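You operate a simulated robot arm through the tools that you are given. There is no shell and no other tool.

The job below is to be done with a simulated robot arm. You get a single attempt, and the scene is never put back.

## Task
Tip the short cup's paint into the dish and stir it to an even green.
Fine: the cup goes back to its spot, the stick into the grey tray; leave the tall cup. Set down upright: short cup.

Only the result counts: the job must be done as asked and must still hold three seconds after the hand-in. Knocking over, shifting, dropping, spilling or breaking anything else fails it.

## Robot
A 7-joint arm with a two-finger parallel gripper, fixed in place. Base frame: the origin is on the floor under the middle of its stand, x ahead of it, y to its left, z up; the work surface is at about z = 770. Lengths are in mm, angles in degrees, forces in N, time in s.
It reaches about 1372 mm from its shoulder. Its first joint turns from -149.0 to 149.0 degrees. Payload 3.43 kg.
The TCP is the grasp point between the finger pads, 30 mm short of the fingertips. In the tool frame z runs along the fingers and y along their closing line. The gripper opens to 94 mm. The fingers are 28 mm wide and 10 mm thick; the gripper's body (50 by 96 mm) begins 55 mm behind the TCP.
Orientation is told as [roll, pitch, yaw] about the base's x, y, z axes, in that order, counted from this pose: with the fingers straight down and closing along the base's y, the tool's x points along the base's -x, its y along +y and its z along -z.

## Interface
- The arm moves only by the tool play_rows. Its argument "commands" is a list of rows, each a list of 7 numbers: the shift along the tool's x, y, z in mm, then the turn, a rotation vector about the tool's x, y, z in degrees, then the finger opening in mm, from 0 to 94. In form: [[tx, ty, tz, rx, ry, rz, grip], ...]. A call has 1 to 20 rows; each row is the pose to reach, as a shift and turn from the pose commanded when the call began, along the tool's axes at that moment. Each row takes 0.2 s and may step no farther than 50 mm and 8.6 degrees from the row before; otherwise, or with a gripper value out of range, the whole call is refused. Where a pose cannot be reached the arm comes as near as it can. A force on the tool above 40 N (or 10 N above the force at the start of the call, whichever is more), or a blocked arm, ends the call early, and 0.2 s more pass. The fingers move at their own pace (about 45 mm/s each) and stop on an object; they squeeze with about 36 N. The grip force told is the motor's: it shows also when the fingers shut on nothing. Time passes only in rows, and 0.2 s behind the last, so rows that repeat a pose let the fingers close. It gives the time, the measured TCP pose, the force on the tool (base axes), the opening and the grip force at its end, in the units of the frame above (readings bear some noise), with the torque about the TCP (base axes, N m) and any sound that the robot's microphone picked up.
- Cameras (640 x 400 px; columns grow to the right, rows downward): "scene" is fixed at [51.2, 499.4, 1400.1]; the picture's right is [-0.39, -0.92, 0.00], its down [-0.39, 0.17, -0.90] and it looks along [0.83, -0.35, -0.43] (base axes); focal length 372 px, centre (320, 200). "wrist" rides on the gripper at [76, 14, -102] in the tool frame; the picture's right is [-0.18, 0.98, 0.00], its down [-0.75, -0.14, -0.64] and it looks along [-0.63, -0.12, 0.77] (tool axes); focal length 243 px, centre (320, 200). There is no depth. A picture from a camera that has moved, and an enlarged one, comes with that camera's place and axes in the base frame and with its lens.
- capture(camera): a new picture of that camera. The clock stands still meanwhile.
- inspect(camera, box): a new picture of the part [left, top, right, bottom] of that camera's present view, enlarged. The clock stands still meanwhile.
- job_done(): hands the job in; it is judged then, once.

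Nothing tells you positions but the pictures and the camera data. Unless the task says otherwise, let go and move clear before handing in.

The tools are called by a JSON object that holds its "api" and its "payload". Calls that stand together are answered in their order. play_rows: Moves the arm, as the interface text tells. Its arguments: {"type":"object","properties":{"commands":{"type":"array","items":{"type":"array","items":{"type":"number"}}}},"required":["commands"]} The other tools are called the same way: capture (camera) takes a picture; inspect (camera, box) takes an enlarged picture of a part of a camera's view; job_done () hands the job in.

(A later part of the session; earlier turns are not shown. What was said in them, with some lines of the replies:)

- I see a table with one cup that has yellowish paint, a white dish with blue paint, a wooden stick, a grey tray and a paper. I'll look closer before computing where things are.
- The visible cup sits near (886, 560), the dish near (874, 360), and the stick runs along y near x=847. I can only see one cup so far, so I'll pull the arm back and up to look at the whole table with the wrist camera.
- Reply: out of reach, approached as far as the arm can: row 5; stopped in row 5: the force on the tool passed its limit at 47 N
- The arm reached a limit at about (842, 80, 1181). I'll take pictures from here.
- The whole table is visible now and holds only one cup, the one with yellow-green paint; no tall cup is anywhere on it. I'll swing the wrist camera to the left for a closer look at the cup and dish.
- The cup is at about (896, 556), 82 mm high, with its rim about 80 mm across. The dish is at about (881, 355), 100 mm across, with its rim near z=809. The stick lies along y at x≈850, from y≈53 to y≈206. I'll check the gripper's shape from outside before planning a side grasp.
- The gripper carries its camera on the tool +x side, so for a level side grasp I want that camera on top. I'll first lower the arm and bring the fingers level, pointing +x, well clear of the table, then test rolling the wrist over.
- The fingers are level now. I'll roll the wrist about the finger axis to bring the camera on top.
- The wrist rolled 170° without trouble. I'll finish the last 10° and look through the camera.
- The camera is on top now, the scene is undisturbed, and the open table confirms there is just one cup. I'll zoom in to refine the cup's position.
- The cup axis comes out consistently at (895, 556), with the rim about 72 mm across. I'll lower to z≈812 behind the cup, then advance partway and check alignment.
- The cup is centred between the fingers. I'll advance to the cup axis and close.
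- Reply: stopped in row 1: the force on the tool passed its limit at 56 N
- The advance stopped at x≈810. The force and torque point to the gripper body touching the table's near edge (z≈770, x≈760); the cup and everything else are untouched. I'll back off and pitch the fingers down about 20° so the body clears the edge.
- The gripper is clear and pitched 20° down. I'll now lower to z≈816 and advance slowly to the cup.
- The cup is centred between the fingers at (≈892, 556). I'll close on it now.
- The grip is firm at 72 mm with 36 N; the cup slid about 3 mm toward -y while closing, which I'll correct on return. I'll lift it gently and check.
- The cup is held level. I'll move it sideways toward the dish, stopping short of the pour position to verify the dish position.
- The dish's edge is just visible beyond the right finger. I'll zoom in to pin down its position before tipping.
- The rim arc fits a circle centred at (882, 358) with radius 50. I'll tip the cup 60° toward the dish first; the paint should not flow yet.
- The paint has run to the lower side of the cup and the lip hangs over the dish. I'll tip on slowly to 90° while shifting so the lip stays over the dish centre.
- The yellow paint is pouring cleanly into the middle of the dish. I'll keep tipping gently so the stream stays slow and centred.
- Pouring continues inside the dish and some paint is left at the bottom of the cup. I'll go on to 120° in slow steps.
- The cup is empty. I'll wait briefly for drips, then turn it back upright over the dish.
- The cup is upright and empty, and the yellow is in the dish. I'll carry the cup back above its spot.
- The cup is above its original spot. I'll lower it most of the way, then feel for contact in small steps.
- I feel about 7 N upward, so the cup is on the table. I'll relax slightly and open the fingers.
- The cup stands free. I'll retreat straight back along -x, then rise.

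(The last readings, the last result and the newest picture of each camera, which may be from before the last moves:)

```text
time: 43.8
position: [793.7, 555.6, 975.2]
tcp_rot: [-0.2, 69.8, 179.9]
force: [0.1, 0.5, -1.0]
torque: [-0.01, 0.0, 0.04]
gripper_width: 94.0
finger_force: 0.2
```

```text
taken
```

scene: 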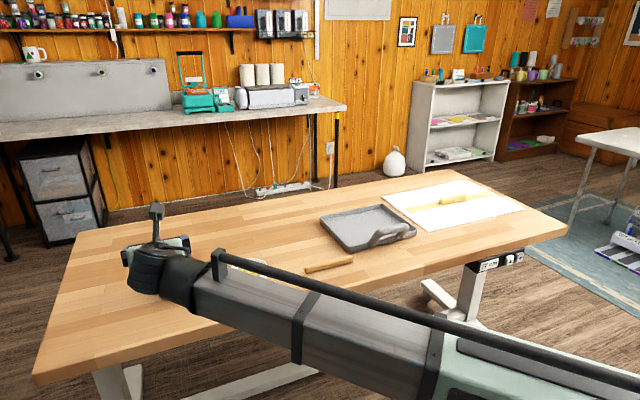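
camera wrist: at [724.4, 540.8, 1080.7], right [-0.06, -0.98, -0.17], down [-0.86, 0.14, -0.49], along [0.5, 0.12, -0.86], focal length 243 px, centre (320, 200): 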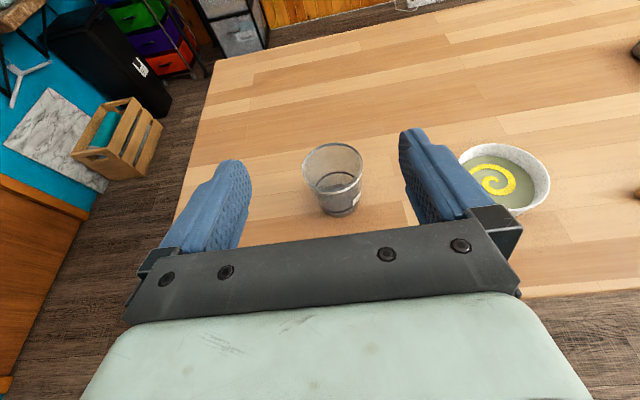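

The cup stands back on its spot, empty. Next is the stick: I'll raise, turn the fingers down, then unwind the wrist so the fingers close across the stick (along x).

{"api": "play_rows", "payload": {"commands": [[6.7, 12, 0.8, 0, -7, 0, 94], [13.3, 24, 1.5, 0, -14, 0, 94], [20, 36, 2.3, 0, -21, 0, 94], [26.7, 48, 3, 0, -28, 0, 94], [33.4, 60, 3.8, 0, -35, 0, 94], [40, 72, 4.5, 0, -42, 0, 94], [46.7, 84, 5.3, 0, -49, 0, 94], [53.4, 96, 6, 0, -56, 0, 94], [60, 108, 6.8, 0, -63, 0, 94], [66.7, 120, 7.5, 0, -69.8, 0, 94], [66.7, 120, 7.5, 0, -69.8, 0, 94]]}}

{"api": "capture", "payload": {"camera": "scene"}}

```text
time: 46.2
position: [825.8, 437.7, 1034.4]
tcp_rot: [-0.1, 0.0, -179.8]
force: [-0.4, -0.3, 0.2]
torque: [0.03, 0.0, 0.01]
gripper_width: 94.3
finger_force: 0.0
```

```text
taken
```

scene: 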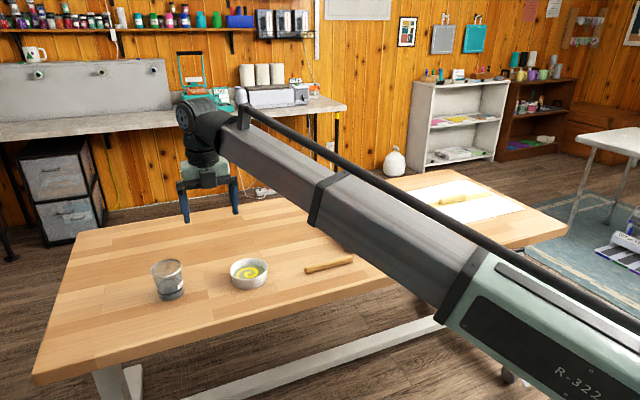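

{"api": "inspect", "payload": {"camera": "scene", "box": [130, 240, 290, 340]}}

{"api": "inspect", "payload": {"camera": "scene", "box": [135, 245, 215, 310]}}

```text
4.00 times, centred on (210, 290) of scene
camera zoom: at [51.2, 499.4, 1400.1], right [-0.39, -0.92, 0.0], down [-0.39, 0.17, -0.9], along [0.83, -0.35, -0.43], focal length 1487 px, centre (760, -160)
```

zoom: 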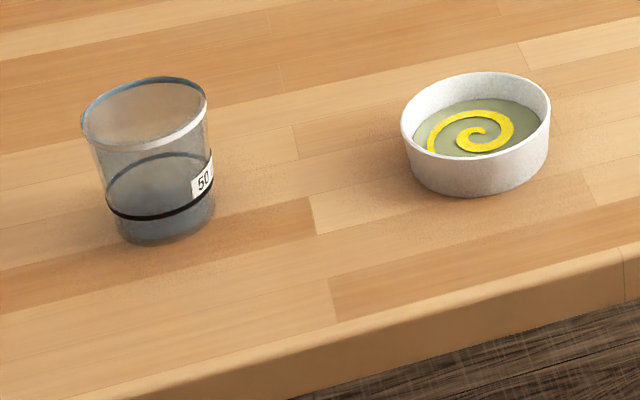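

```text
6.15 times, centred on (175, 278) of scene
camera zoom: at [51.2, 499.4, 1400.1], right [-0.39, -0.92, 0.0], down [-0.39, 0.17, -0.9], along [0.83, -0.35, -0.43], focal length 2288 px, centre (1212, -277)
```

zoom: 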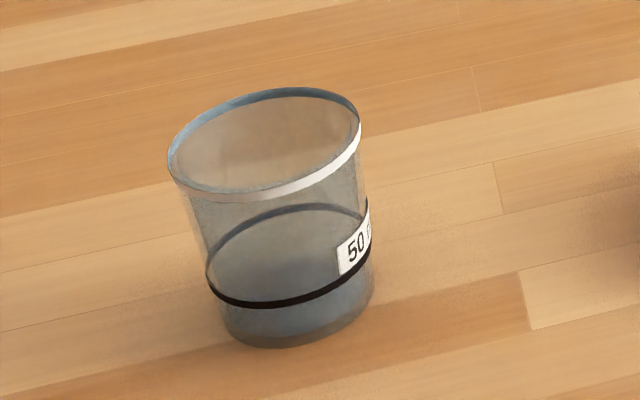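

The cup is within about 2 mm of its original spot, the dish hasn't moved, and nothing spilled. I'll now unwind the wrist while moving toward the stick.

{"api": "play_rows", "payload": {"commands": [[1.2, 6.9, 0.2, 0, 0, 8.5, 94], [2.4, 13.8, 0.4, 0, 0, 17, 94], [3.6, 20.7, 0.6, 0, 0, 25.5, 94], [4.8, 27.6, 0.8, 0, 0, 34, 94], [6, 34.5, 1, 0, 0, 42.5, 94], [7.2, 41.4, 1.2, 0, 0, 51, 94], [8.4, 48.3, 1.4, 0, 0, 59.5, 94], [9.6, 55.2, 1.6, 0, 0, 68, 94], [10.8, 62.1, 1.8, 0, 0, 76.5, 94], [12, 69, 2, 0, 0, 85, 94], [13.2, 75.9, 2.2, 0, 0, 93.5, 94], [14.4, 82.8, 2.4, 0, 0, 102, 94], [15.6, 89.7, 2.6, 0, 0, 110.5, 94], [16.8, 96.6, 2.8, 0, 0, 119, 94], [18, 103.5, 3, 0, 0, 127.5, 94], [19.2, 110.4, 3.2, 0, 0, 136, 94], [20.4, 117.3, 3.4, 0, 0, 144.5, 94], [21.6, 124.2, 3.6, 0, 0, 153, 94], [22.8, 131.1, 3.8, 0, 0, 161.5, 94], [24, 138, 4, 0, 0, 170, 94]]}}

```text
time: 50.4
position: [848.6, 300.3, 1030.1]
tcp_rot: [0.1, 0.0, 10.1]
force: [0.0, 0.3, -0.3]
torque: [0.01, -0.01, -0.04]
gripper_width: 94.0
finger_force: 0.0
```

{"api": "play_rows", "payload": {"commands": [[1.6, -9.5, 5.8, 0, 0, 8.34, 94], [3.1, -19, 11.7, 0, 0, 16.68, 94], [4.7, -28.5, 17.5, 0, 0, 25.03, 94], [6.3, -37.9, 23.3, 0, 0, 33.37, 94], [7.8, -47.4, 29.2, 0, 0, 41.7, 94], [9.4, -56.9, 35, 0, 0, 50.05, 94], [11, -66.4, 40.8, 0, 0, 58.4, 94], [12.5, -75.9, 46.7, 0, 0, 66.7, 94], [14.1, -85.4, 52.5, 0, 0, 75.1, 94], [15.7, -94.8, 58.3, 0, 0, 83.4, 94], [17.2, -104.3, 64.2, 0, 0, 91.8, 94], [18.8, -113.8, 70, 0, 0, 100.1, 94], [18.8, -113.8, 70, 0, 0, 100.1, 94]]}}

{"api": "capture", "payload": {"camera": "wrist"}}

```text
time: 53.2
position: [850.1, 185.2, 959.6]
tcp_rot: [0.0, 0.1, -90.1]
force: [-0.4, -0.2, -0.1]
torque: [0.02, 0.0, 0.01]
gripper_width: 93.9
finger_force: 0.0
```

```text
taken
camera wrist: at [864.4, 260.7, 1060.8], right [0.98, -0.19, 0.0], down [-0.14, -0.75, 0.64], along [-0.12, -0.63, -0.77], focal length 243 px, centre (320, 200)
```

wrist: 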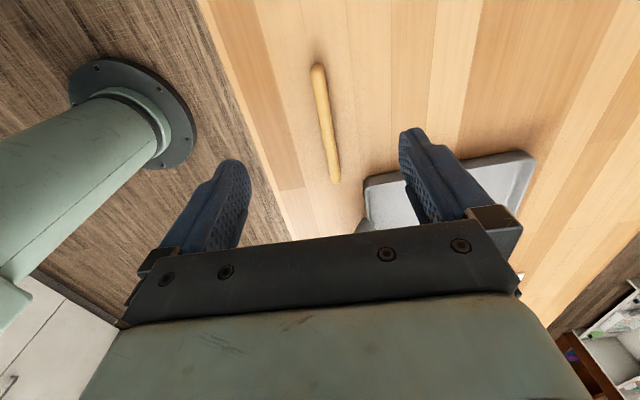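

The fingers now close along x directly above the stick. I'll zoom in to refine its line and ends.

{"api": "inspect", "payload": {"camera": "wrist", "box": [240, 50, 400, 150]}}

{"api": "inspect", "payload": {"camera": "wrist", "box": [260, 110, 400, 200]}}

```text
4.00 times, centred on (320, 100) of wrist
camera zoom: at [864.4, 260.7, 1060.8], right [0.98, -0.19, 0.0], down [-0.14, -0.75, 0.64], along [-0.12, -0.63, -0.77], focal length 970 px, centre (320, 600)
```

zoom: 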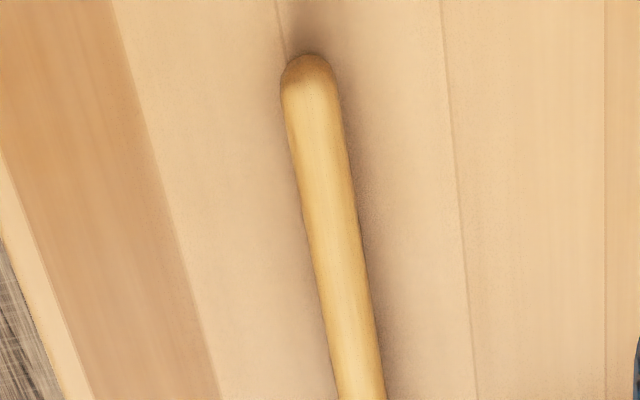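

```text
4.44 times, centred on (330, 155) of wrist
camera zoom: at [864.4, 260.7, 1060.8], right [0.98, -0.19, 0.0], down [-0.14, -0.75, 0.64], along [-0.12, -0.63, -0.77], focal length 1078 px, centre (276, 400)
```

zoom: 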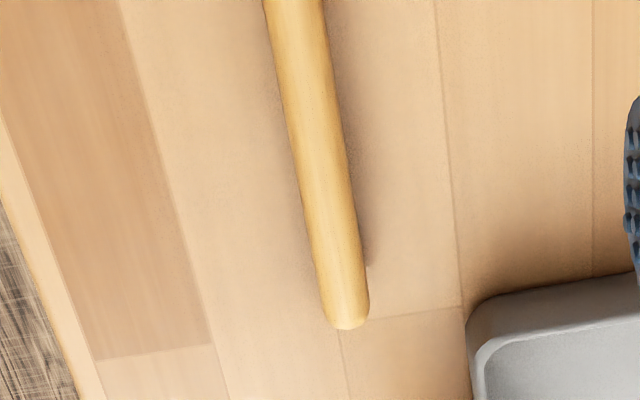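

The stick runs along y at x≈850.5, from y≈54 to y≈209, about 14 mm thick. I'll grip it near the +y end at y≈187, descending until the fingertips are just above the table.

{"api": "play_rows", "payload": {"commands": [[0.9, 0.2, 40, 0, 0, 0, 60], [1.8, 0.4, 80, 0, 0, 0, 50], [1.8, 0.4, 115, 0, 0, 0, 50], [1.8, 0.4, 138, 0, 0, 0, 50], [1.8, 0.4, 148, 0, 0, 0, 50], [1.8, 0.4, 153, 0, 0, 0, 50], [1.8, 0.4, 155, 0, 0, 0, 50], [1.8, 0.4, 155, 0, 0, 0, 50]]}}

{"api": "capture", "payload": {"camera": "wrist"}}

{"api": "inspect", "payload": {"camera": "scene", "box": [220, 180, 420, 305]}}

```text
time: 55.0
position: [849.9, 186.6, 803.3]
tcp_rot: [0.0, 0.1, -90.0]
force: [0.2, -0.8, -0.3]
torque: [-0.04, 0.0, 0.02]
gripper_width: 50.2
finger_force: 0.1
```

```text
taken
camera wrist: at [865.0, 262.2, 905.1], right [0.98, -0.18, 0.0], down [-0.14, -0.75, 0.64], along [-0.12, -0.63, -0.77], focal length 243 px, centre (320, 200)
```

wrist: 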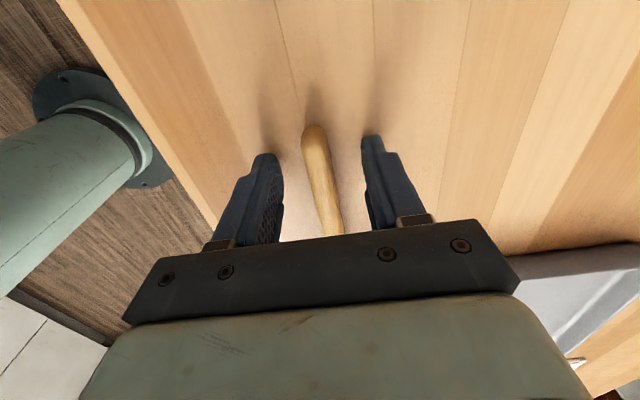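

```text
3.20 times, centred on (320, 242) of scene
camera zoom: at [51.2, 499.4, 1400.1], right [-0.39, -0.92, 0.0], down [-0.39, 0.17, -0.9], along [0.83, -0.35, -0.43], focal length 1190 px, centre (320, 64)
```

zoom: 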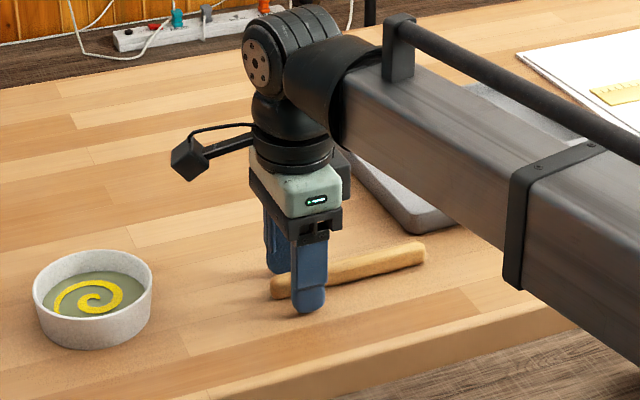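

The fingers straddle the stick with tips about 3 mm above the table. I'll lower 1 mm and close.

{"api": "play_rows", "payload": {"commands": [[0, 0, 1, 0, 0, 0, 50], [0, 0, 1, 0, 0, 0, 30], [0, 0, 1, 0, 0, 0, 10], [0, 0, 1, 0, 0, 0, 4], [0, 0, 1, 0, 0, 0, 4], [0, 0, 1, 0, 0, 0, 4], [0, 0, 1, 0, 0, 0, 4]]}}

{"api": "capture", "payload": {"camera": "wrist"}}

```text
time: 56.6
position: [851.4, 186.5, 801.7]
tcp_rot: [0.0, 0.1, -89.9]
force: [-0.6, -0.3, -0.1]
torque: [0.02, 0.01, 0.02]
gripper_width: 13.8
finger_force: 35.6
```

```text
taken
camera wrist: at [865.5, 262.2, 904.7], right [0.98, -0.18, 0.0], down [-0.14, -0.75, 0.64], along [-0.12, -0.63, -0.77], focal length 243 px, centre (320, 200)
```

wrist: 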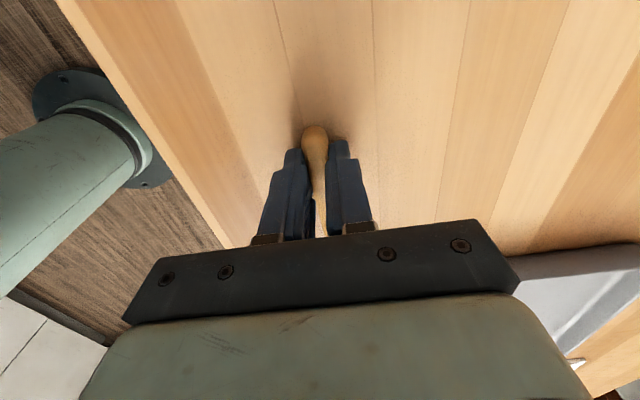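

The stick is gripped at 13.8 mm. I'll lift it.

{"api": "play_rows", "payload": {"commands": [[0, 0, -10, 0, 0, 0, 4], [0, 0, -35, 0, 0, 0, 4], [0, 0, -70, 0, 0, 0, 4], [0, 0, -105, 0, 0, 0, 4], [0, 0, -140, 0, 0, 0, 4], [0, 0, -170, 0, 0, 0, 4], [0, 0, -170, 0, 0, 0, 4]]}}

{"api": "inspect", "payload": {"camera": "scene", "box": [180, 80, 420, 230]}}

```text
time: 58.2
position: [848.0, 186.3, 973.1]
tcp_rot: [0.1, 0.1, -90.1]
force: [0.5, 0.7, 0.3]
torque: [0.03, 0.03, 0.04]
gripper_width: 13.4
finger_force: 36.3
```

```text
2.67 times, centred on (300, 155) of scene
camera zoom: at [51.2, 499.4, 1400.1], right [-0.39, -0.92, 0.0], down [-0.39, 0.17, -0.9], along [0.83, -0.35, -0.43], focal length 992 px, centre (373, 320)
```

zoom: 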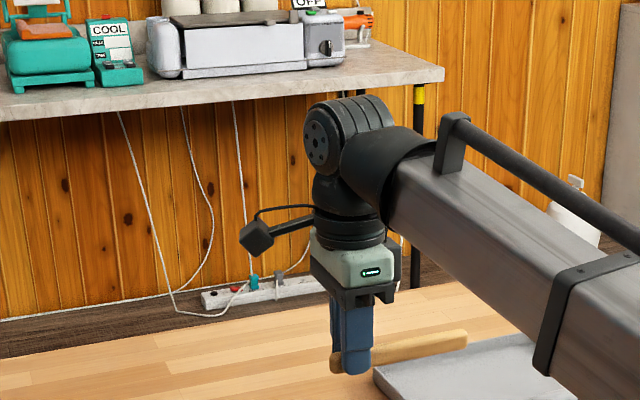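

The stick is held level. I'll rotate the gripper so the stick points down while moving toward the dish at a safe height.

{"api": "play_rows", "payload": {"commands": [[12, 3.7, -2, 0, 7.78, 0, 4], [24, 7.4, -4, 0, 15.6, 0, 4], [37, 11.2, -6, 0, 23.3, 0, 4], [50, 15, -8, 0, 31.1, 0, 4], [63, 18.8, -10, 0, 38.9, 0, 4], [76, 22.6, -12, 0, 46.7, 0, 4], [89, 26.4, -13, 0, 54.4, 0, 4], [102, 30.2, -14, 0, 62.2, 0, 4], [114, 34, -15, 0, 70, 0, 4], [114, 34, -15, 0, 70, 0, 4]]}}

{"api": "capture", "payload": {"camera": "wrist"}}

{"api": "capture", "payload": {"camera": "scene"}}

```text
time: 60.4
position: [884.3, 301.4, 988.8]
tcp_rot: [0.2, 70.1, -89.9]
force: [0.6, 0.2, -0.7]
torque: [-0.02, 0.01, 0.01]
gripper_width: 13.4
finger_force: 35.8
```

```text
taken
camera wrist: at [899.2, 229.7, 1094.9], right [0.98, -0.06, -0.17], down [-0.14, -0.86, -0.49], along [-0.12, 0.51, -0.85], focal length 243 px, centre (320, 200)
```

wrist: 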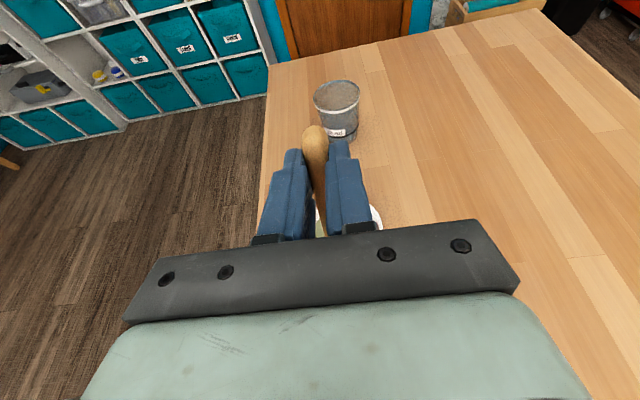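

```text
taken
```

scene: 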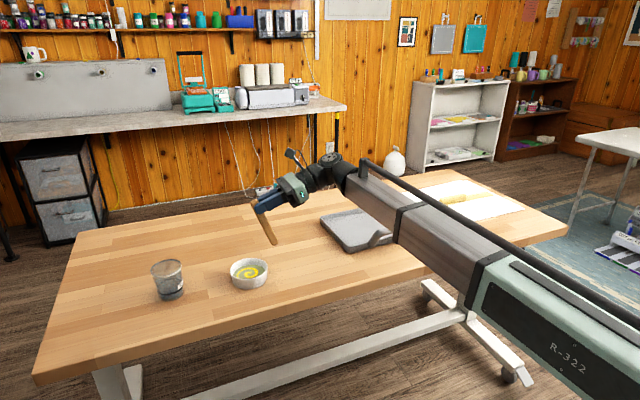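

The stick hangs down from the gripper. I'll check its tip position in the scene camera before entering the dish.

{"api": "inspect", "payload": {"camera": "scene", "box": [220, 160, 340, 300]}}

```text
2.86 times, centred on (280, 230) of scene
camera zoom: at [51.2, 499.4, 1400.1], right [-0.39, -0.92, 0.0], down [-0.39, 0.17, -0.9], along [0.83, -0.35, -0.43], focal length 1062 px, centre (434, 114)
```

zoom: 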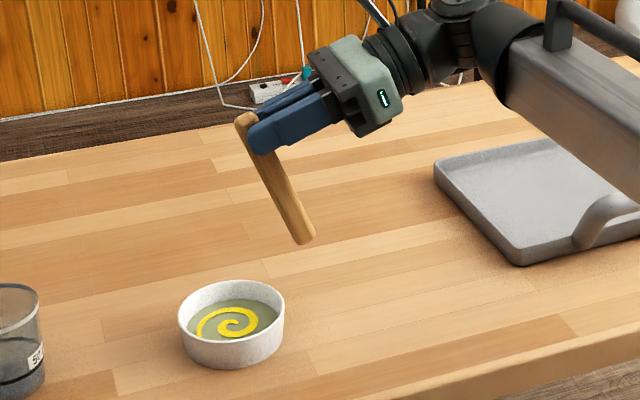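

The tip is near (884, 280, 860). I'll move it over the dish centre and check alignment before lowering.

{"api": "play_rows", "payload": {"commands": [[8.6, -0.8, 23.7, 0, 0, 0, 4], [17.3, -1.5, 47.4, 0, 0, 0, 4], [25.9, -2.3, 71.1, 0, 0, 0, 4], [25.9, -2.3, 71.1, 0, 0, 0, 4]]}}

{"api": "inspect", "payload": {"camera": "scene", "box": [190, 180, 310, 300]}}

{"api": "capture", "payload": {"camera": "wrist"}}

```text
time: 61.4
position: [881.5, 378.1, 988.9]
tcp_rot: [0.1, 70.1, -90.0]
force: [0.3, 0.3, -0.9]
torque: [-0.02, -0.02, -0.03]
gripper_width: 13.4
finger_force: 36.1
```

```text
3.33 times, centred on (250, 240) of scene
camera zoom: at [51.2, 499.4, 1400.1], right [-0.39, -0.92, 0.0], down [-0.39, 0.17, -0.9], along [0.83, -0.35, -0.43], focal length 1239 px, centre (553, 67)
```

zoom: 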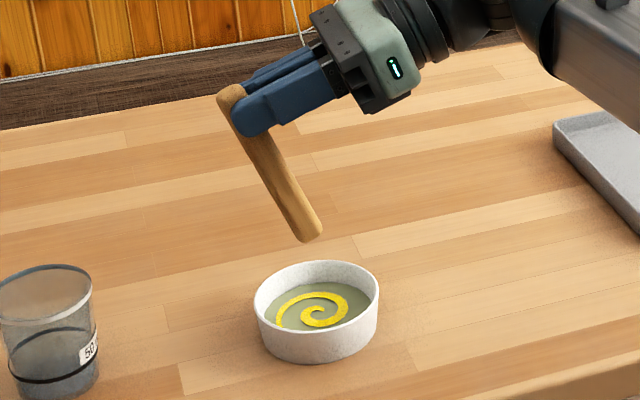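

```text
taken
camera wrist: at [896.4, 306.6, 1093.8], right [0.98, -0.06, -0.17], down [-0.14, -0.86, -0.49], along [-0.12, 0.51, -0.85], focal length 243 px, centre (320, 200)
```

wrist: 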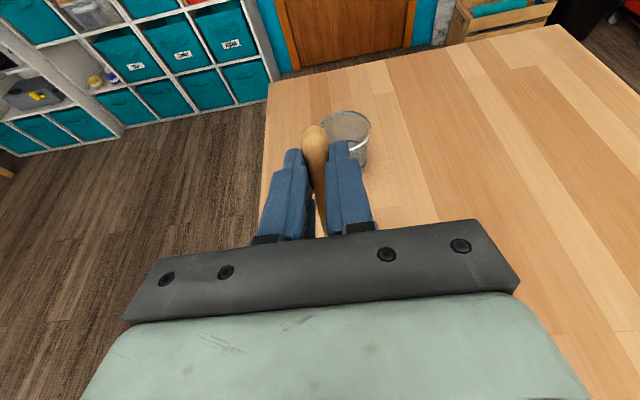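

The tip is over the dish centre at about (882, 353, 862). I'll lower it into the paint in stages, watching the force.

{"api": "play_rows", "payload": {"commands": [[-14.1, 0, 5.1, 0, 0, 0, 4], [-32.9, 0, 12, 0, 0, 0, 4], [-47, 0, 17.1, 0, 0, 0, 4], [-56.4, 0, 20.5, 0, 0, 0, 4], [-62, 0, 22.6, 0, 0, 0, 4], [-65.8, 0, 23.9, 0, 0, 0, 4], [-65.8, 0, 23.9, 0, 0, 0, 4]]}}

{"api": "inspect", "payload": {"camera": "scene", "box": [190, 180, 310, 300]}}

```text
time: 63.0
position: [881.8, 375.9, 919.3]
tcp_rot: [0.1, 70.1, -89.7]
force: [-0.3, 0.5, -0.2]
torque: [0.01, 0.01, -0.02]
gripper_width: 13.2
finger_force: 36.0
```

```text
3.33 times, centred on (250, 240) of scene
camera zoom: at [51.2, 499.4, 1400.1], right [-0.39, -0.92, 0.0], down [-0.39, 0.17, -0.9], along [0.83, -0.35, -0.43], focal length 1239 px, centre (553, 67)
```

zoom: 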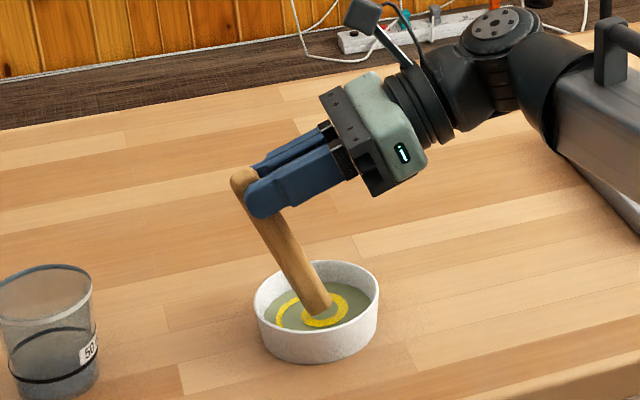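

The tip is entering the paint. I'll go about 10 mm deeper and check for contact with the bottom.

{"api": "play_rows", "payload": {"commands": [[-3.8, 0, 1.4, 0, 0, 0, 4], [-7.5, 0, 2.7, 0, 0, 0, 4], [-9.4, 0, 3.4, 0, 0, 0, 4], [-9.4, 0, 3.4, 0, 0, 0, 4]]}}

{"api": "inspect", "payload": {"camera": "scene", "box": [210, 220, 310, 300]}}

```text
time: 64.0
position: [883.2, 375.3, 908.4]
tcp_rot: [0.1, 70.1, -89.7]
force: [-0.1, 0.5, 0.0]
torque: [0.0, -0.03, 0.02]
gripper_width: 13.2
finger_force: 36.4
```

```text
5.00 times, centred on (260, 260) of scene
camera zoom: at [51.2, 499.4, 1400.1], right [-0.39, -0.92, 0.0], down [-0.39, 0.17, -0.9], along [0.83, -0.35, -0.43], focal length 1859 px, centre (620, -100)
```

zoom: 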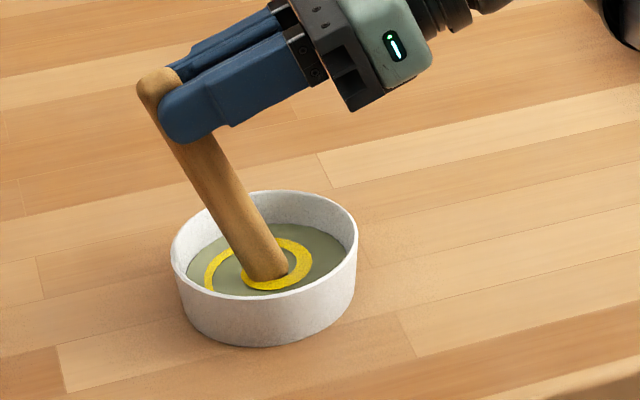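

No bottom contact and about 10 mm immersed. I'll stir one circle of about 22 mm radius and look at the result.

{"api": "play_rows", "payload": {"commands": [[0, 8, 0, 0, 0, 0, 4], [0, 16, 0, 0, 0, 0, 4], [0, 22, 0, 0, 0, 0, 4], [3.8, 19.1, 10.3, 0, 0, 0, 4], [6.5, 11, 18, 0, 0, 0, 4], [7.5, 0, 20.7, 0, 0, 0, 4], [6.5, -11, 18, 0, 0, 0, 4], [3.8, -19.1, 10.3, 0, 0, 0, 4], [0, -22, 0, 0, 0, 0, 4], [-3.8, -19.1, -10.3, 0, 0, 0, 4], [-6.5, -11, -18, 0, 0, 0, 4], [-7.5, 0, -20.7, 0, 0, 0, 4], [-6.5, 11, -18, 0, 0, 0, 4], [-3.8, 19.1, -10.3, 0, 0, 0, 4], [0, 22, 0, 0, 0, 0, 4], [0, 11, 0, 0, 0, 0, 4], [0, 0, 0, 0, 0, 0, 4]]}}

{"api": "inspect", "payload": {"camera": "scene", "box": [210, 220, 310, 300]}}

```text
time: 67.6
position: [883.2, 374.3, 908.1]
tcp_rot: [0.1, 70.2, -89.9]
force: [0.1, -0.2, -0.1]
torque: [0.04, 0.01, 0.0]
gripper_width: 13.4
finger_force: 36.2
```

```text
5.00 times, centred on (260, 260) of scene
camera zoom: at [51.2, 499.4, 1400.1], right [-0.39, -0.92, 0.0], down [-0.39, 0.17, -0.9], along [0.83, -0.35, -0.43], focal length 1859 px, centre (620, -100)
```

zoom: 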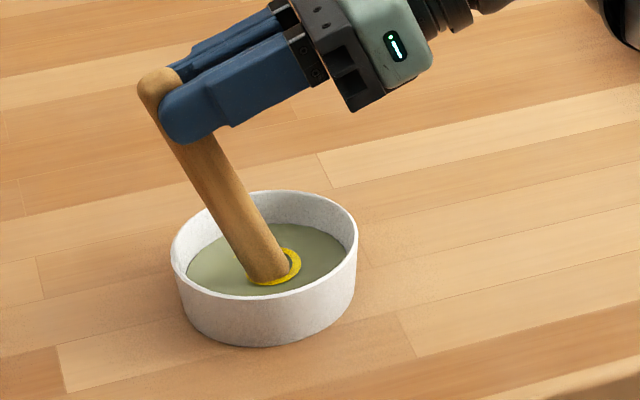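

The swirl has shrunk a lot, so stirring works. I'll continue.

{"api": "play_rows", "payload": {"commands": [[0, 11, 0, 0, 0, 0, 4], [0, 22, 0, 0, 0, 0, 4], [3.8, 19.1, 10.3, 0, 0, 0, 4], [6.5, 11, 18, 0, 0, 0, 4], [7.5, 0, 20.7, 0, 0, 0, 4], [6.5, -11, 18, 0, 0, 0, 4], [3.8, -19.1, 10.3, 0, 0, 0, 4], [0, -22, 0, 0, 0, 0, 4], [-3.8, -19.1, -10.3, 0, 0, 0, 4], [-6.5, -11, -18, 0, 0, 0, 4], [-7.5, 0, -20.7, 0, 0, 0, 4], [-6.5, 11, -18, 0, 0, 0, 4], [-3.8, 19.1, -10.3, 0, 0, 0, 4], [0, 22, 0, 0, 0, 0, 4], [2.8, 9, 7.5, 0, 0, 0, 4], [2.8, -5, 7.5, 0, 0, 0, 4], [0, -11, 0, 0, 0, 0, 4], [-3.8, 0, -10.3, 0, 0, 0, 4], [0, 6, 0, 0, 0, 0, 4], [0, 0, 0, 0, 0, 0, 4]]}}

{"api": "inspect", "payload": {"camera": "scene", "box": [210, 220, 310, 300]}}

```text
time: 71.8
position: [882.3, 375.8, 909.5]
tcp_rot: [0.0, 70.0, -89.9]
force: [-0.4, 0.1, -0.8]
torque: [-0.01, 0.01, 0.02]
gripper_width: 13.8
finger_force: 36.3
```

```text
5.00 times, centred on (260, 260) of scene
camera zoom: at [51.2, 499.4, 1400.1], right [-0.39, -0.92, 0.0], down [-0.39, 0.17, -0.9], along [0.83, -0.35, -0.43], focal length 1859 px, centre (620, -100)
```

zoom: 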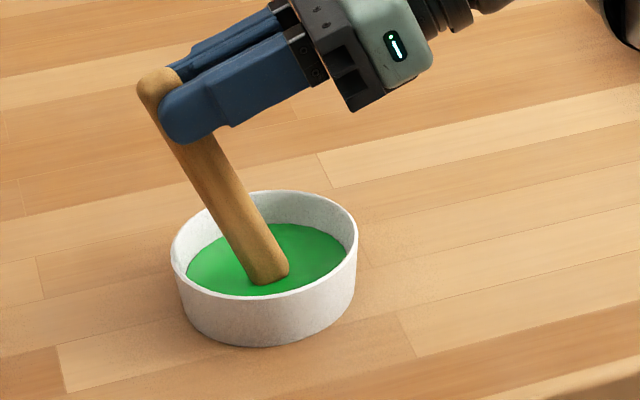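

The paint is now a uniform green. I'll do one more identical circle for certainty, then lift out and let it drip.

{"api": "play_rows", "payload": {"commands": [[0, 11, 0, 0, 0, 0, 4], [0, 22, 0, 0, 0, 0, 4], [3.8, 19.1, 10.3, 0, 0, 0, 4], [6.5, 11, 18, 0, 0, 0, 4], [7.5, 0, 20.7, 0, 0, 0, 4], [6.5, -11, 18, 0, 0, 0, 4], [3.8, -19.1, 10.3, 0, 0, 0, 4], [0, -22, 0, 0, 0, 0, 4], [-3.8, -19.1, -10.3, 0, 0, 0, 4], [-6.5, -11, -18, 0, 0, 0, 4], [-7.5, 0, -20.7, 0, 0, 0, 4], [-6.5, 11, -18, 0, 0, 0, 4], [-3.8, 19.1, -10.3, 0, 0, 0, 4], [0, 22, 0, 0, 0, 0, 4], [0, 11, 0, 0, 0, 0, 4], [0, 0, 0, 0, 0, 0, 4]]}}

{"api": "inspect", "payload": {"camera": "scene", "box": [210, 220, 310, 300]}}

```text
time: 75.2
position: [882.1, 373.9, 908.2]
tcp_rot: [0.1, 70.1, -89.9]
force: [-0.1, -0.4, 0.1]
torque: [0.02, -0.03, 0.0]
gripper_width: 13.3
finger_force: 35.8
```

```text
5.00 times, centred on (260, 260) of scene
camera zoom: at [51.2, 499.4, 1400.1], right [-0.39, -0.92, 0.0], down [-0.39, 0.17, -0.9], along [0.83, -0.35, -0.43], focal length 1859 px, centre (620, -100)
```

zoom: 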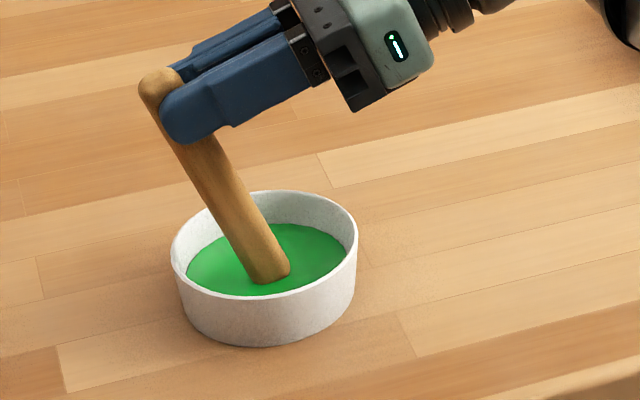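

The paint is evenly green. I'll raise the stick slowly, let it drip over the dish for a moment, then go up.

{"api": "play_rows", "payload": {"commands": [[4.7, 0, -1.7, 0, 0, 0, 4], [9.4, 0, -3.4, 0, 0, 0, 4], [14.1, 0, -5.1, 0, 0, 0, 4], [18.8, 0, -6.8, 0, 0, 0, 4], [23.5, 0, -8.6, 0, 0, 0, 4], [28.2, 0, -10.3, 0, 0, 0, 4], [28.2, 0, -10.3, 0, 0, 0, 4], [28.2, 0, -10.3, 0, 0, 0, 4], [28.2, 0, -10.3, 0, 0, 0, 4], [28.2, 0, -10.3, 0, 0, 0, 4], [28.2, 0, -10.3, 0, 0, 0, 4], [28.2, 0, -10.3, 0, 0, 0, 4], [28.2, 0, -10.3, 0, 0, 0, 4], [28.2, 0, -10.3, 0, 0, 0, 4], [37.6, 0, -13.7, 0, 0, 0, 4], [51.7, 0, -18.8, 0, 0, 0, 4], [65.8, 0, -23.9, 0, 0, 0, 4], [79.9, 0, -29.1, 0, 0, 0, 4], [79.9, 0, -29.1, 0, 0, 0, 4]]}}

{"api": "inspect", "payload": {"camera": "scene", "box": [190, 180, 310, 300]}}

{"api": "inspect", "payload": {"camera": "scene", "box": [290, 180, 450, 280]}}

```text
time: 79.2
position: [883.3, 377.1, 994.6]
tcp_rot: [0.0, 70.1, -90.0]
force: [-0.5, 0.1, -0.9]
torque: [0.0, 0.03, 0.02]
gripper_width: 13.4
finger_force: 36.0
```

```text
3.33 times, centred on (250, 240) of scene
camera zoom: at [51.2, 499.4, 1400.1], right [-0.39, -0.92, 0.0], down [-0.39, 0.17, -0.9], along [0.83, -0.35, -0.43], focal length 1239 px, centre (553, 67)
```

zoom: 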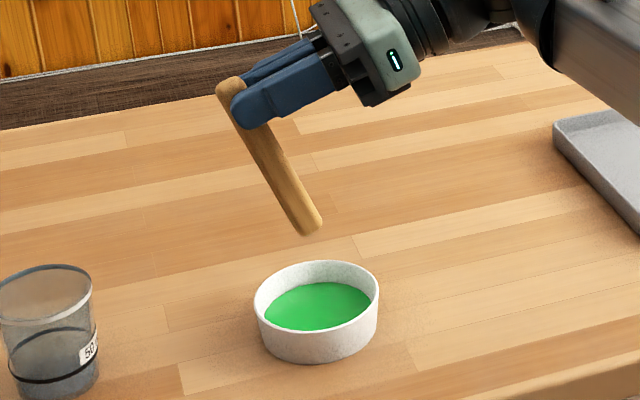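

```text
4.00 times, centred on (370, 230) of scene
camera zoom: at [51.2, 499.4, 1400.1], right [-0.39, -0.92, 0.0], down [-0.39, 0.17, -0.9], along [0.83, -0.35, -0.43], focal length 1487 px, centre (120, 80)
```

zoom: 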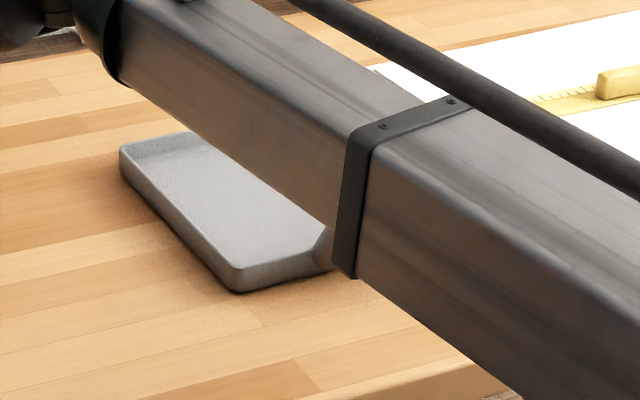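

The dish holds an even green and the stick is clear of it. I'll carry the stick toward the tray, turning it back to level on the way.

{"api": "play_rows", "payload": {"commands": [[-9.8, 9.1, -26.8, 0, -5, 0, 4], [-19.5, 18.1, -53.6, 0, -10, 0, 4], [-29.3, 27.2, -80.4, 0, -15, 0, 4], [-39, 36.3, -107.1, 0, -20, 0, 4], [-48.8, 45.4, -133.9, 0, -25, 0, 4], [-58.5, 54.4, -160.7, 0, -30, 0, 4], [-68.3, 63.5, -187.5, 0, -35, 0, 4], [-78, 72.6, -214.3, 0, -40, 0, 4], [-87.8, 81.6, -241.1, 0, -45, 0, 4], [-97.5, 90.7, -267.9, 0, -50, 0, 4], [-107.3, 99.8, -294.6, 0, -55, 0, 4], [-117, 108.9, -321.4, 0, -60, 0, 4], [-126.8, 117.9, -348.2, 0, -65, 0, 4], [-136.5, 127, -375, 0, -70.1, 0, 4], [-136.5, 127, -375, 0, -70.1, 0, 4]]}}

{"api": "capture", "payload": {"camera": "wrist"}}

{"api": "capture", "payload": {"camera": "scene"}}

```text
time: 82.4
position: [1009.8, -24.4, 994.5]
tcp_rot: [0.1, -0.1, -90.1]
force: [0.3, -0.7, 0.1]
torque: [0.01, -0.03, 0.0]
gripper_width: 13.2
finger_force: 36.0
```

```text
taken
camera wrist: at [1024.9, 51.4, 1094.7], right [0.98, -0.18, 0.0], down [-0.14, -0.75, 0.64], along [-0.12, -0.63, -0.77], focal length 243 px, centre (320, 200)
```

wrist: 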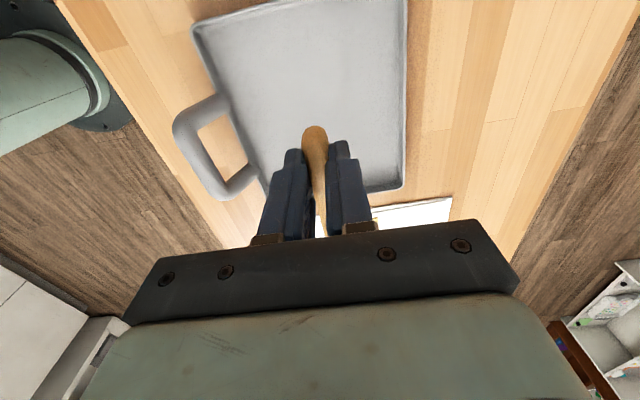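

```text
taken
```

scene: 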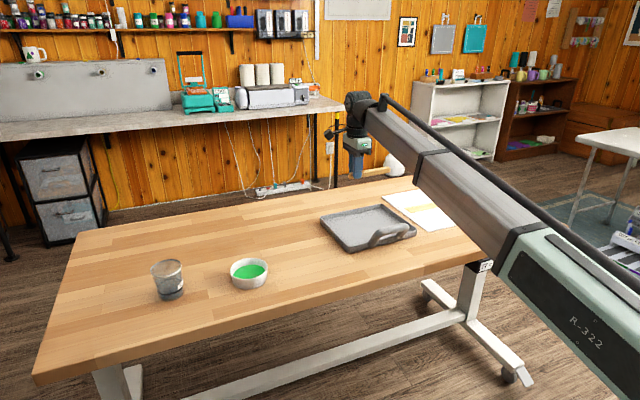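

The stick is level over the middle of the tray, which spans x 893–1111 and y -200–51. I'll lower it in.

{"api": "play_rows", "payload": {"commands": [[0, 0, 25, 0, 0, 0, 4], [0, 0, 60, 0, 0, 0, 4], [0, 0, 95, 0, 0, 0, 4], [0, 0, 125, 0, 0, 0, 4], [0, 0, 145, 0, 0, 0, 4], [0, 0, 160, 0, 0, 0, 4], [0, 0, 170, 0, 0, 0, 4], [0, 0, 175, 0, 0, 0, 4], [0, 0, 175, 0, 0, 0, 4]]}}

{"api": "inspect", "payload": {"camera": "scene", "box": [290, 160, 450, 260]}}

{"api": "capture", "payload": {"camera": "wrist"}}

```text
time: 84.4
position: [1008.6, -23.6, 817.6]
tcp_rot: [0.0, 0.0, -90.0]
force: [-0.6, 0.4, 0.4]
torque: [0.04, 0.04, -0.04]
gripper_width: 13.4
finger_force: 36.0
```

```text
4.00 times, centred on (370, 210) of scene
camera zoom: at [51.2, 499.4, 1400.1], right [-0.39, -0.92, 0.0], down [-0.39, 0.17, -0.9], along [0.83, -0.35, -0.43], focal length 1487 px, centre (120, 160)
```

zoom: 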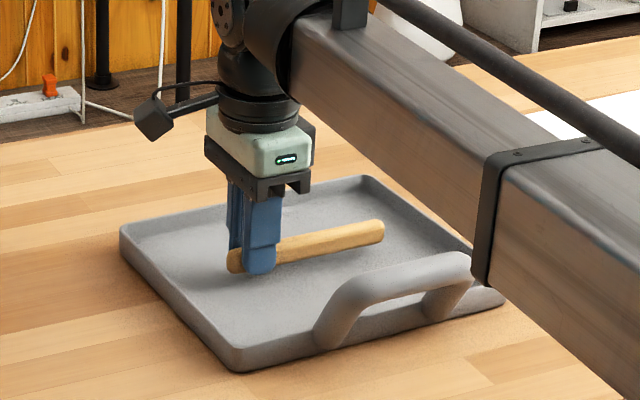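

```text
taken
camera wrist: at [1023.0, 52.9, 919.1], right [0.98, -0.18, 0.0], down [-0.14, -0.75, 0.64], along [-0.12, -0.63, -0.77], focal length 243 px, centre (320, 200)
```

wrist: 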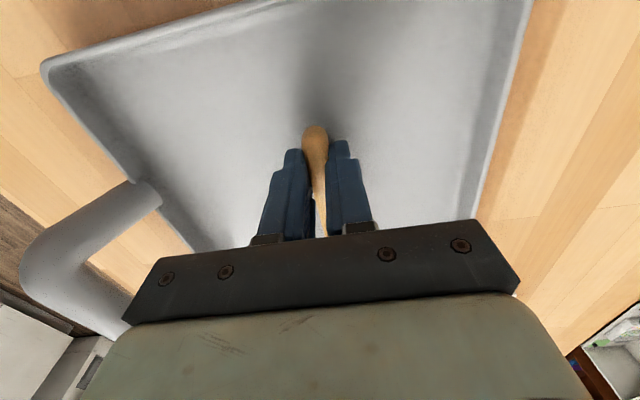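

The stick is inside the tray walls, a few millimetres above the floor. I'll lower it in small steps until it touches.

{"api": "play_rows", "payload": {"commands": [[0, 0, 1.5, 0, 0, 0, 4], [0, 0, 3, 0, 0, 0, 4], [0, 0, 4.5, 0, 0, 0, 4], [0, 0, 6, 0, 0, 0, 4]]}}

```text
time: 85.4
position: [1007.9, -23.3, 812.2]
tcp_rot: [0.0, 0.0, -89.9]
force: [0.4, 0.7, -0.5]
torque: [0.05, -0.02, -0.01]
gripper_width: 13.5
finger_force: 35.9
```

{"api": "play_rows", "payload": {"commands": [[0, 0, 1, 0, 0, 0, 4], [0, 0, 2, 0, 0, 0, 4], [0, 0, 3, 0, 0, 0, 4]]}}

```text
time: 86.2
position: [1009.9, -23.9, 809.0]
tcp_rot: [0.0, 0.0, -90.0]
force: [-0.5, -1.0, 0.3]
torque: [-0.01, -0.02, 0.04]
gripper_width: 13.3
finger_force: 35.7
```

{"api": "play_rows", "payload": {"commands": [[0, 0, 1, 0, 0, 0, 4], [0, 0, 2, 0, 0, 0, 4]]}}

{"api": "inspect", "payload": {"camera": "scene", "box": [320, 190, 400, 240]}}

```text
time: 86.8
position: [1009.1, -22.7, 808.1]
tcp_rot: [0.2, 0.0, -89.8]
force: [4.6, 2.2, 17.8]
torque: [-0.16, -0.07, 0.06]
gripper_width: 13.0
finger_force: 36.2
```

```text
8.00 times, centred on (360, 215) of scene
camera zoom: at [51.2, 499.4, 1400.1], right [-0.39, -0.92, 0.0], down [-0.39, 0.17, -0.9], along [0.83, -0.35, -0.43], focal length 2974 px, centre (0, 80)
```

zoom: 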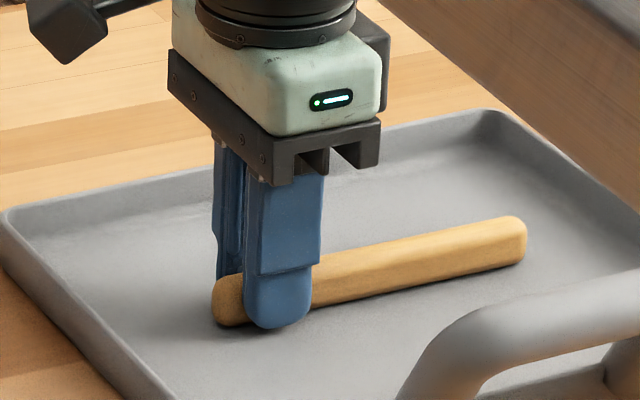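

Contact at 18 N, so the stick rests on the tray floor. I'll ease up 1 mm and open the fingers.

{"api": "play_rows", "payload": {"commands": [[0, 0, -1, 0, 0, 0, 4], [0, 0, -1, 0, 0, 0, 4], [0, 0, -1, 0, 0, 0, 14], [0, 0, -1, 0, 0, 0, 18], [0, 0, -1, 0, 0, 0, 24], [0, 0, -1, 0, 0, 0, 34], [0, 0, -1, 0, 0, 0, 44], [0, 0, -1, 0, 0, 0, 44]]}}

{"api": "inspect", "payload": {"camera": "scene", "box": [320, 190, 400, 240]}}

{"api": "capture", "payload": {"camera": "wrist"}}

```text
time: 88.6
position: [1009.5, -22.6, 807.9]
tcp_rot: [0.0, 0.0, -90.1]
force: [-0.5, -0.1, -0.2]
torque: [-0.01, 0.0, 0.04]
gripper_width: 43.9
finger_force: 0.0
```

```text
8.00 times, centred on (360, 215) of scene
camera zoom: at [51.2, 499.4, 1400.1], right [-0.39, -0.92, 0.0], down [-0.39, 0.17, -0.9], along [0.83, -0.35, -0.43], focal length 2974 px, centre (0, 80)
```

zoom: 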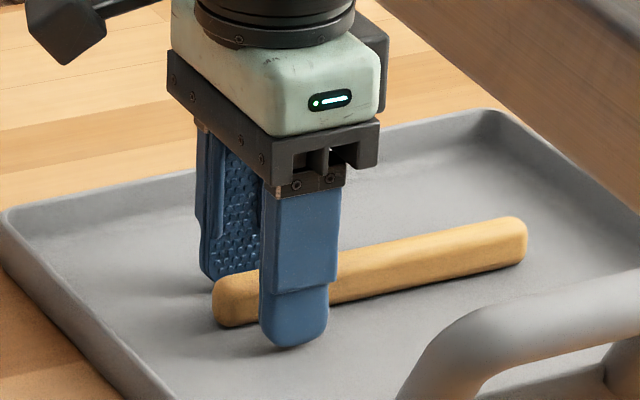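

```text
taken
camera wrist: at [1024.0, 52.8, 909.4], right [0.98, -0.18, 0.0], down [-0.14, -0.75, 0.64], along [-0.12, -0.63, -0.77], focal length 243 px, centre (320, 200)
```

wrist: 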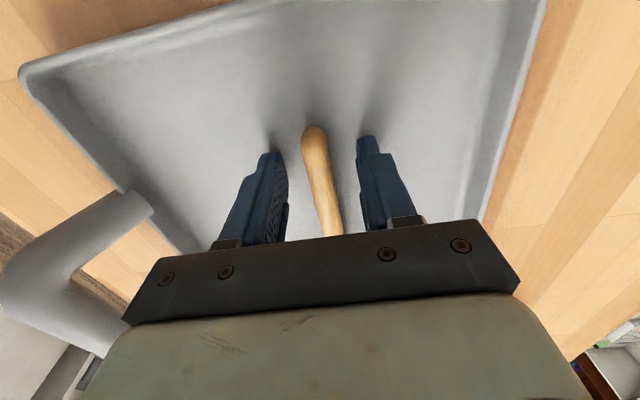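

The stick lies in the tray and the fingers are free of it. I'll rise straight up, well clear, and check the final scene.

{"api": "play_rows", "payload": {"commands": [[0, 0, -10, 0, 0, 0, 44], [0, 0, -35, 0, 0, 0, 44], [0, 0, -70, 0, 0, 0, 44], [0, 0, -105, 0, 0, 0, 44], [0, 0, -140, 0, 0, 0, 44], [0, 0, -175, 0, 0, 0, 44], [0, 0, -210, 0, 0, 0, 44], [0, 0, -240, 0, 0, 0, 44], [0, 0, -240, 0, 0, 0, 44]]}}

{"api": "capture", "payload": {"camera": "scene"}}

{"api": "inspect", "payload": {"camera": "scene", "box": [130, 240, 290, 340]}}

{"api": "inspect", "payload": {"camera": "scene", "box": [280, 180, 480, 305]}}

{"api": "capture", "payload": {"camera": "wrist"}}

```text
time: 90.6
position: [1010.4, -22.2, 1049.3]
tcp_rot: [0.1, 0.0, -90.0]
force: [-0.1, 0.0, 0.2]
torque: [0.0, 0.03, 0.04]
gripper_width: 44.2
finger_force: 0.1
```

```text
taken
```

scene: 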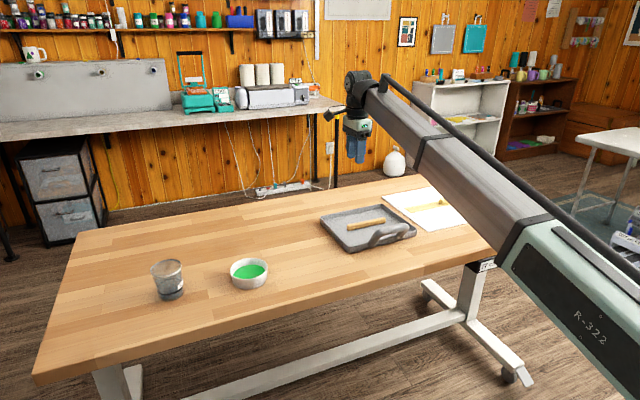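

```text
4.00 times, centred on (210, 290) of scene
camera zoom: at [51.2, 499.4, 1400.1], right [-0.39, -0.92, 0.0], down [-0.39, 0.17, -0.9], along [0.83, -0.35, -0.43], focal length 1487 px, centre (760, -160)
```

zoom: 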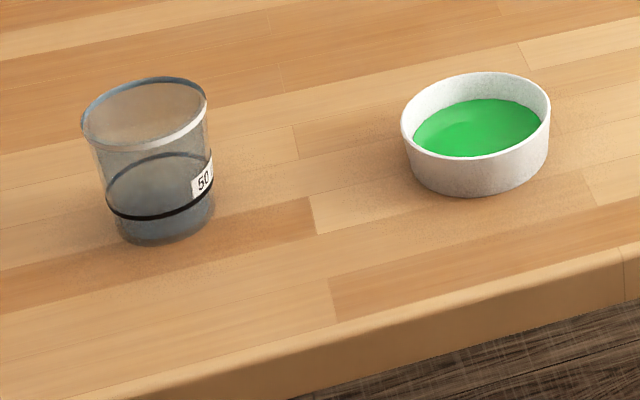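

```text
3.20 times, centred on (380, 242) of scene
camera zoom: at [51.2, 499.4, 1400.1], right [-0.39, -0.92, 0.0], down [-0.39, 0.17, -0.9], along [0.83, -0.35, -0.43], focal length 1190 px, centre (128, 64)
```

zoom: 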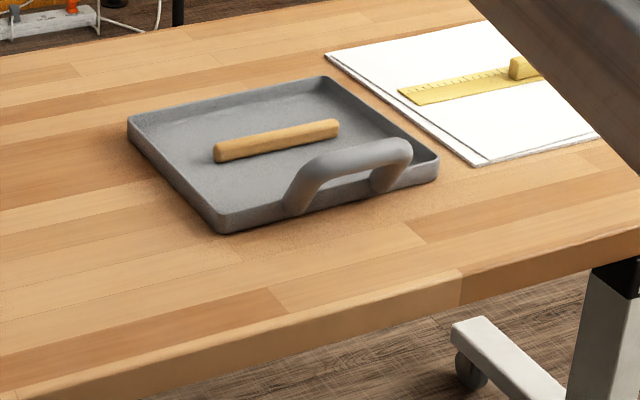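

```text
taken
camera wrist: at [1024.6, 53.9, 1150.2], right [0.98, -0.18, 0.0], down [-0.14, -0.75, 0.64], along [-0.12, -0.63, -0.77], focal length 243 px, centre (320, 200)
```

wrist: 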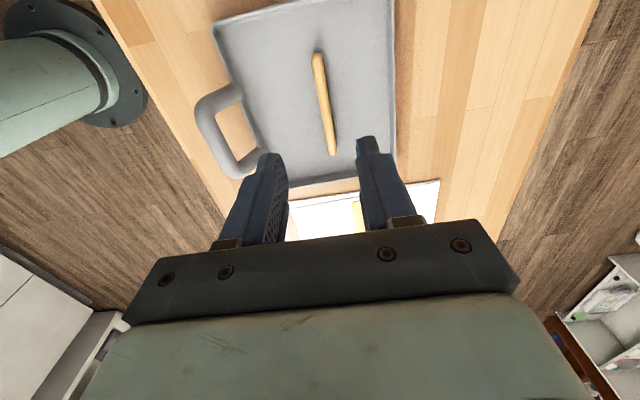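

Everything is in place: the dish holds an even green, the empty cup stands upright on its spot (within about 2 mm), and the stick lies in the grey tray. The tray, paper and dish haven't moved, nothing spilled, and the arm is clear, so I'm handing in. I never found a tall cup, so I left nothing to disturb there.

{"api": "job_done", "payload": {}}

```text
The job is handed in.
```

I poured the short cup's paint into the dish and stirred it to an even green, and the job is handed in. No result came back beyond confirmation that it was received.

- **Cup:** it is empty and upright, within about 2 mm of where it started.
- **Stick:** it is lying in the grey tray.
- **Surroundings:** the last pictures show no spills, and the dish, tray and paper are where they were. While lining up on the cup, the gripper touched the table's front edge once. I backed off and nothing moved.
- **Tall cup:** I found no tall cup on the table in any of the pictures. The only cup there held the yellow paint, so I took it to be the short one.
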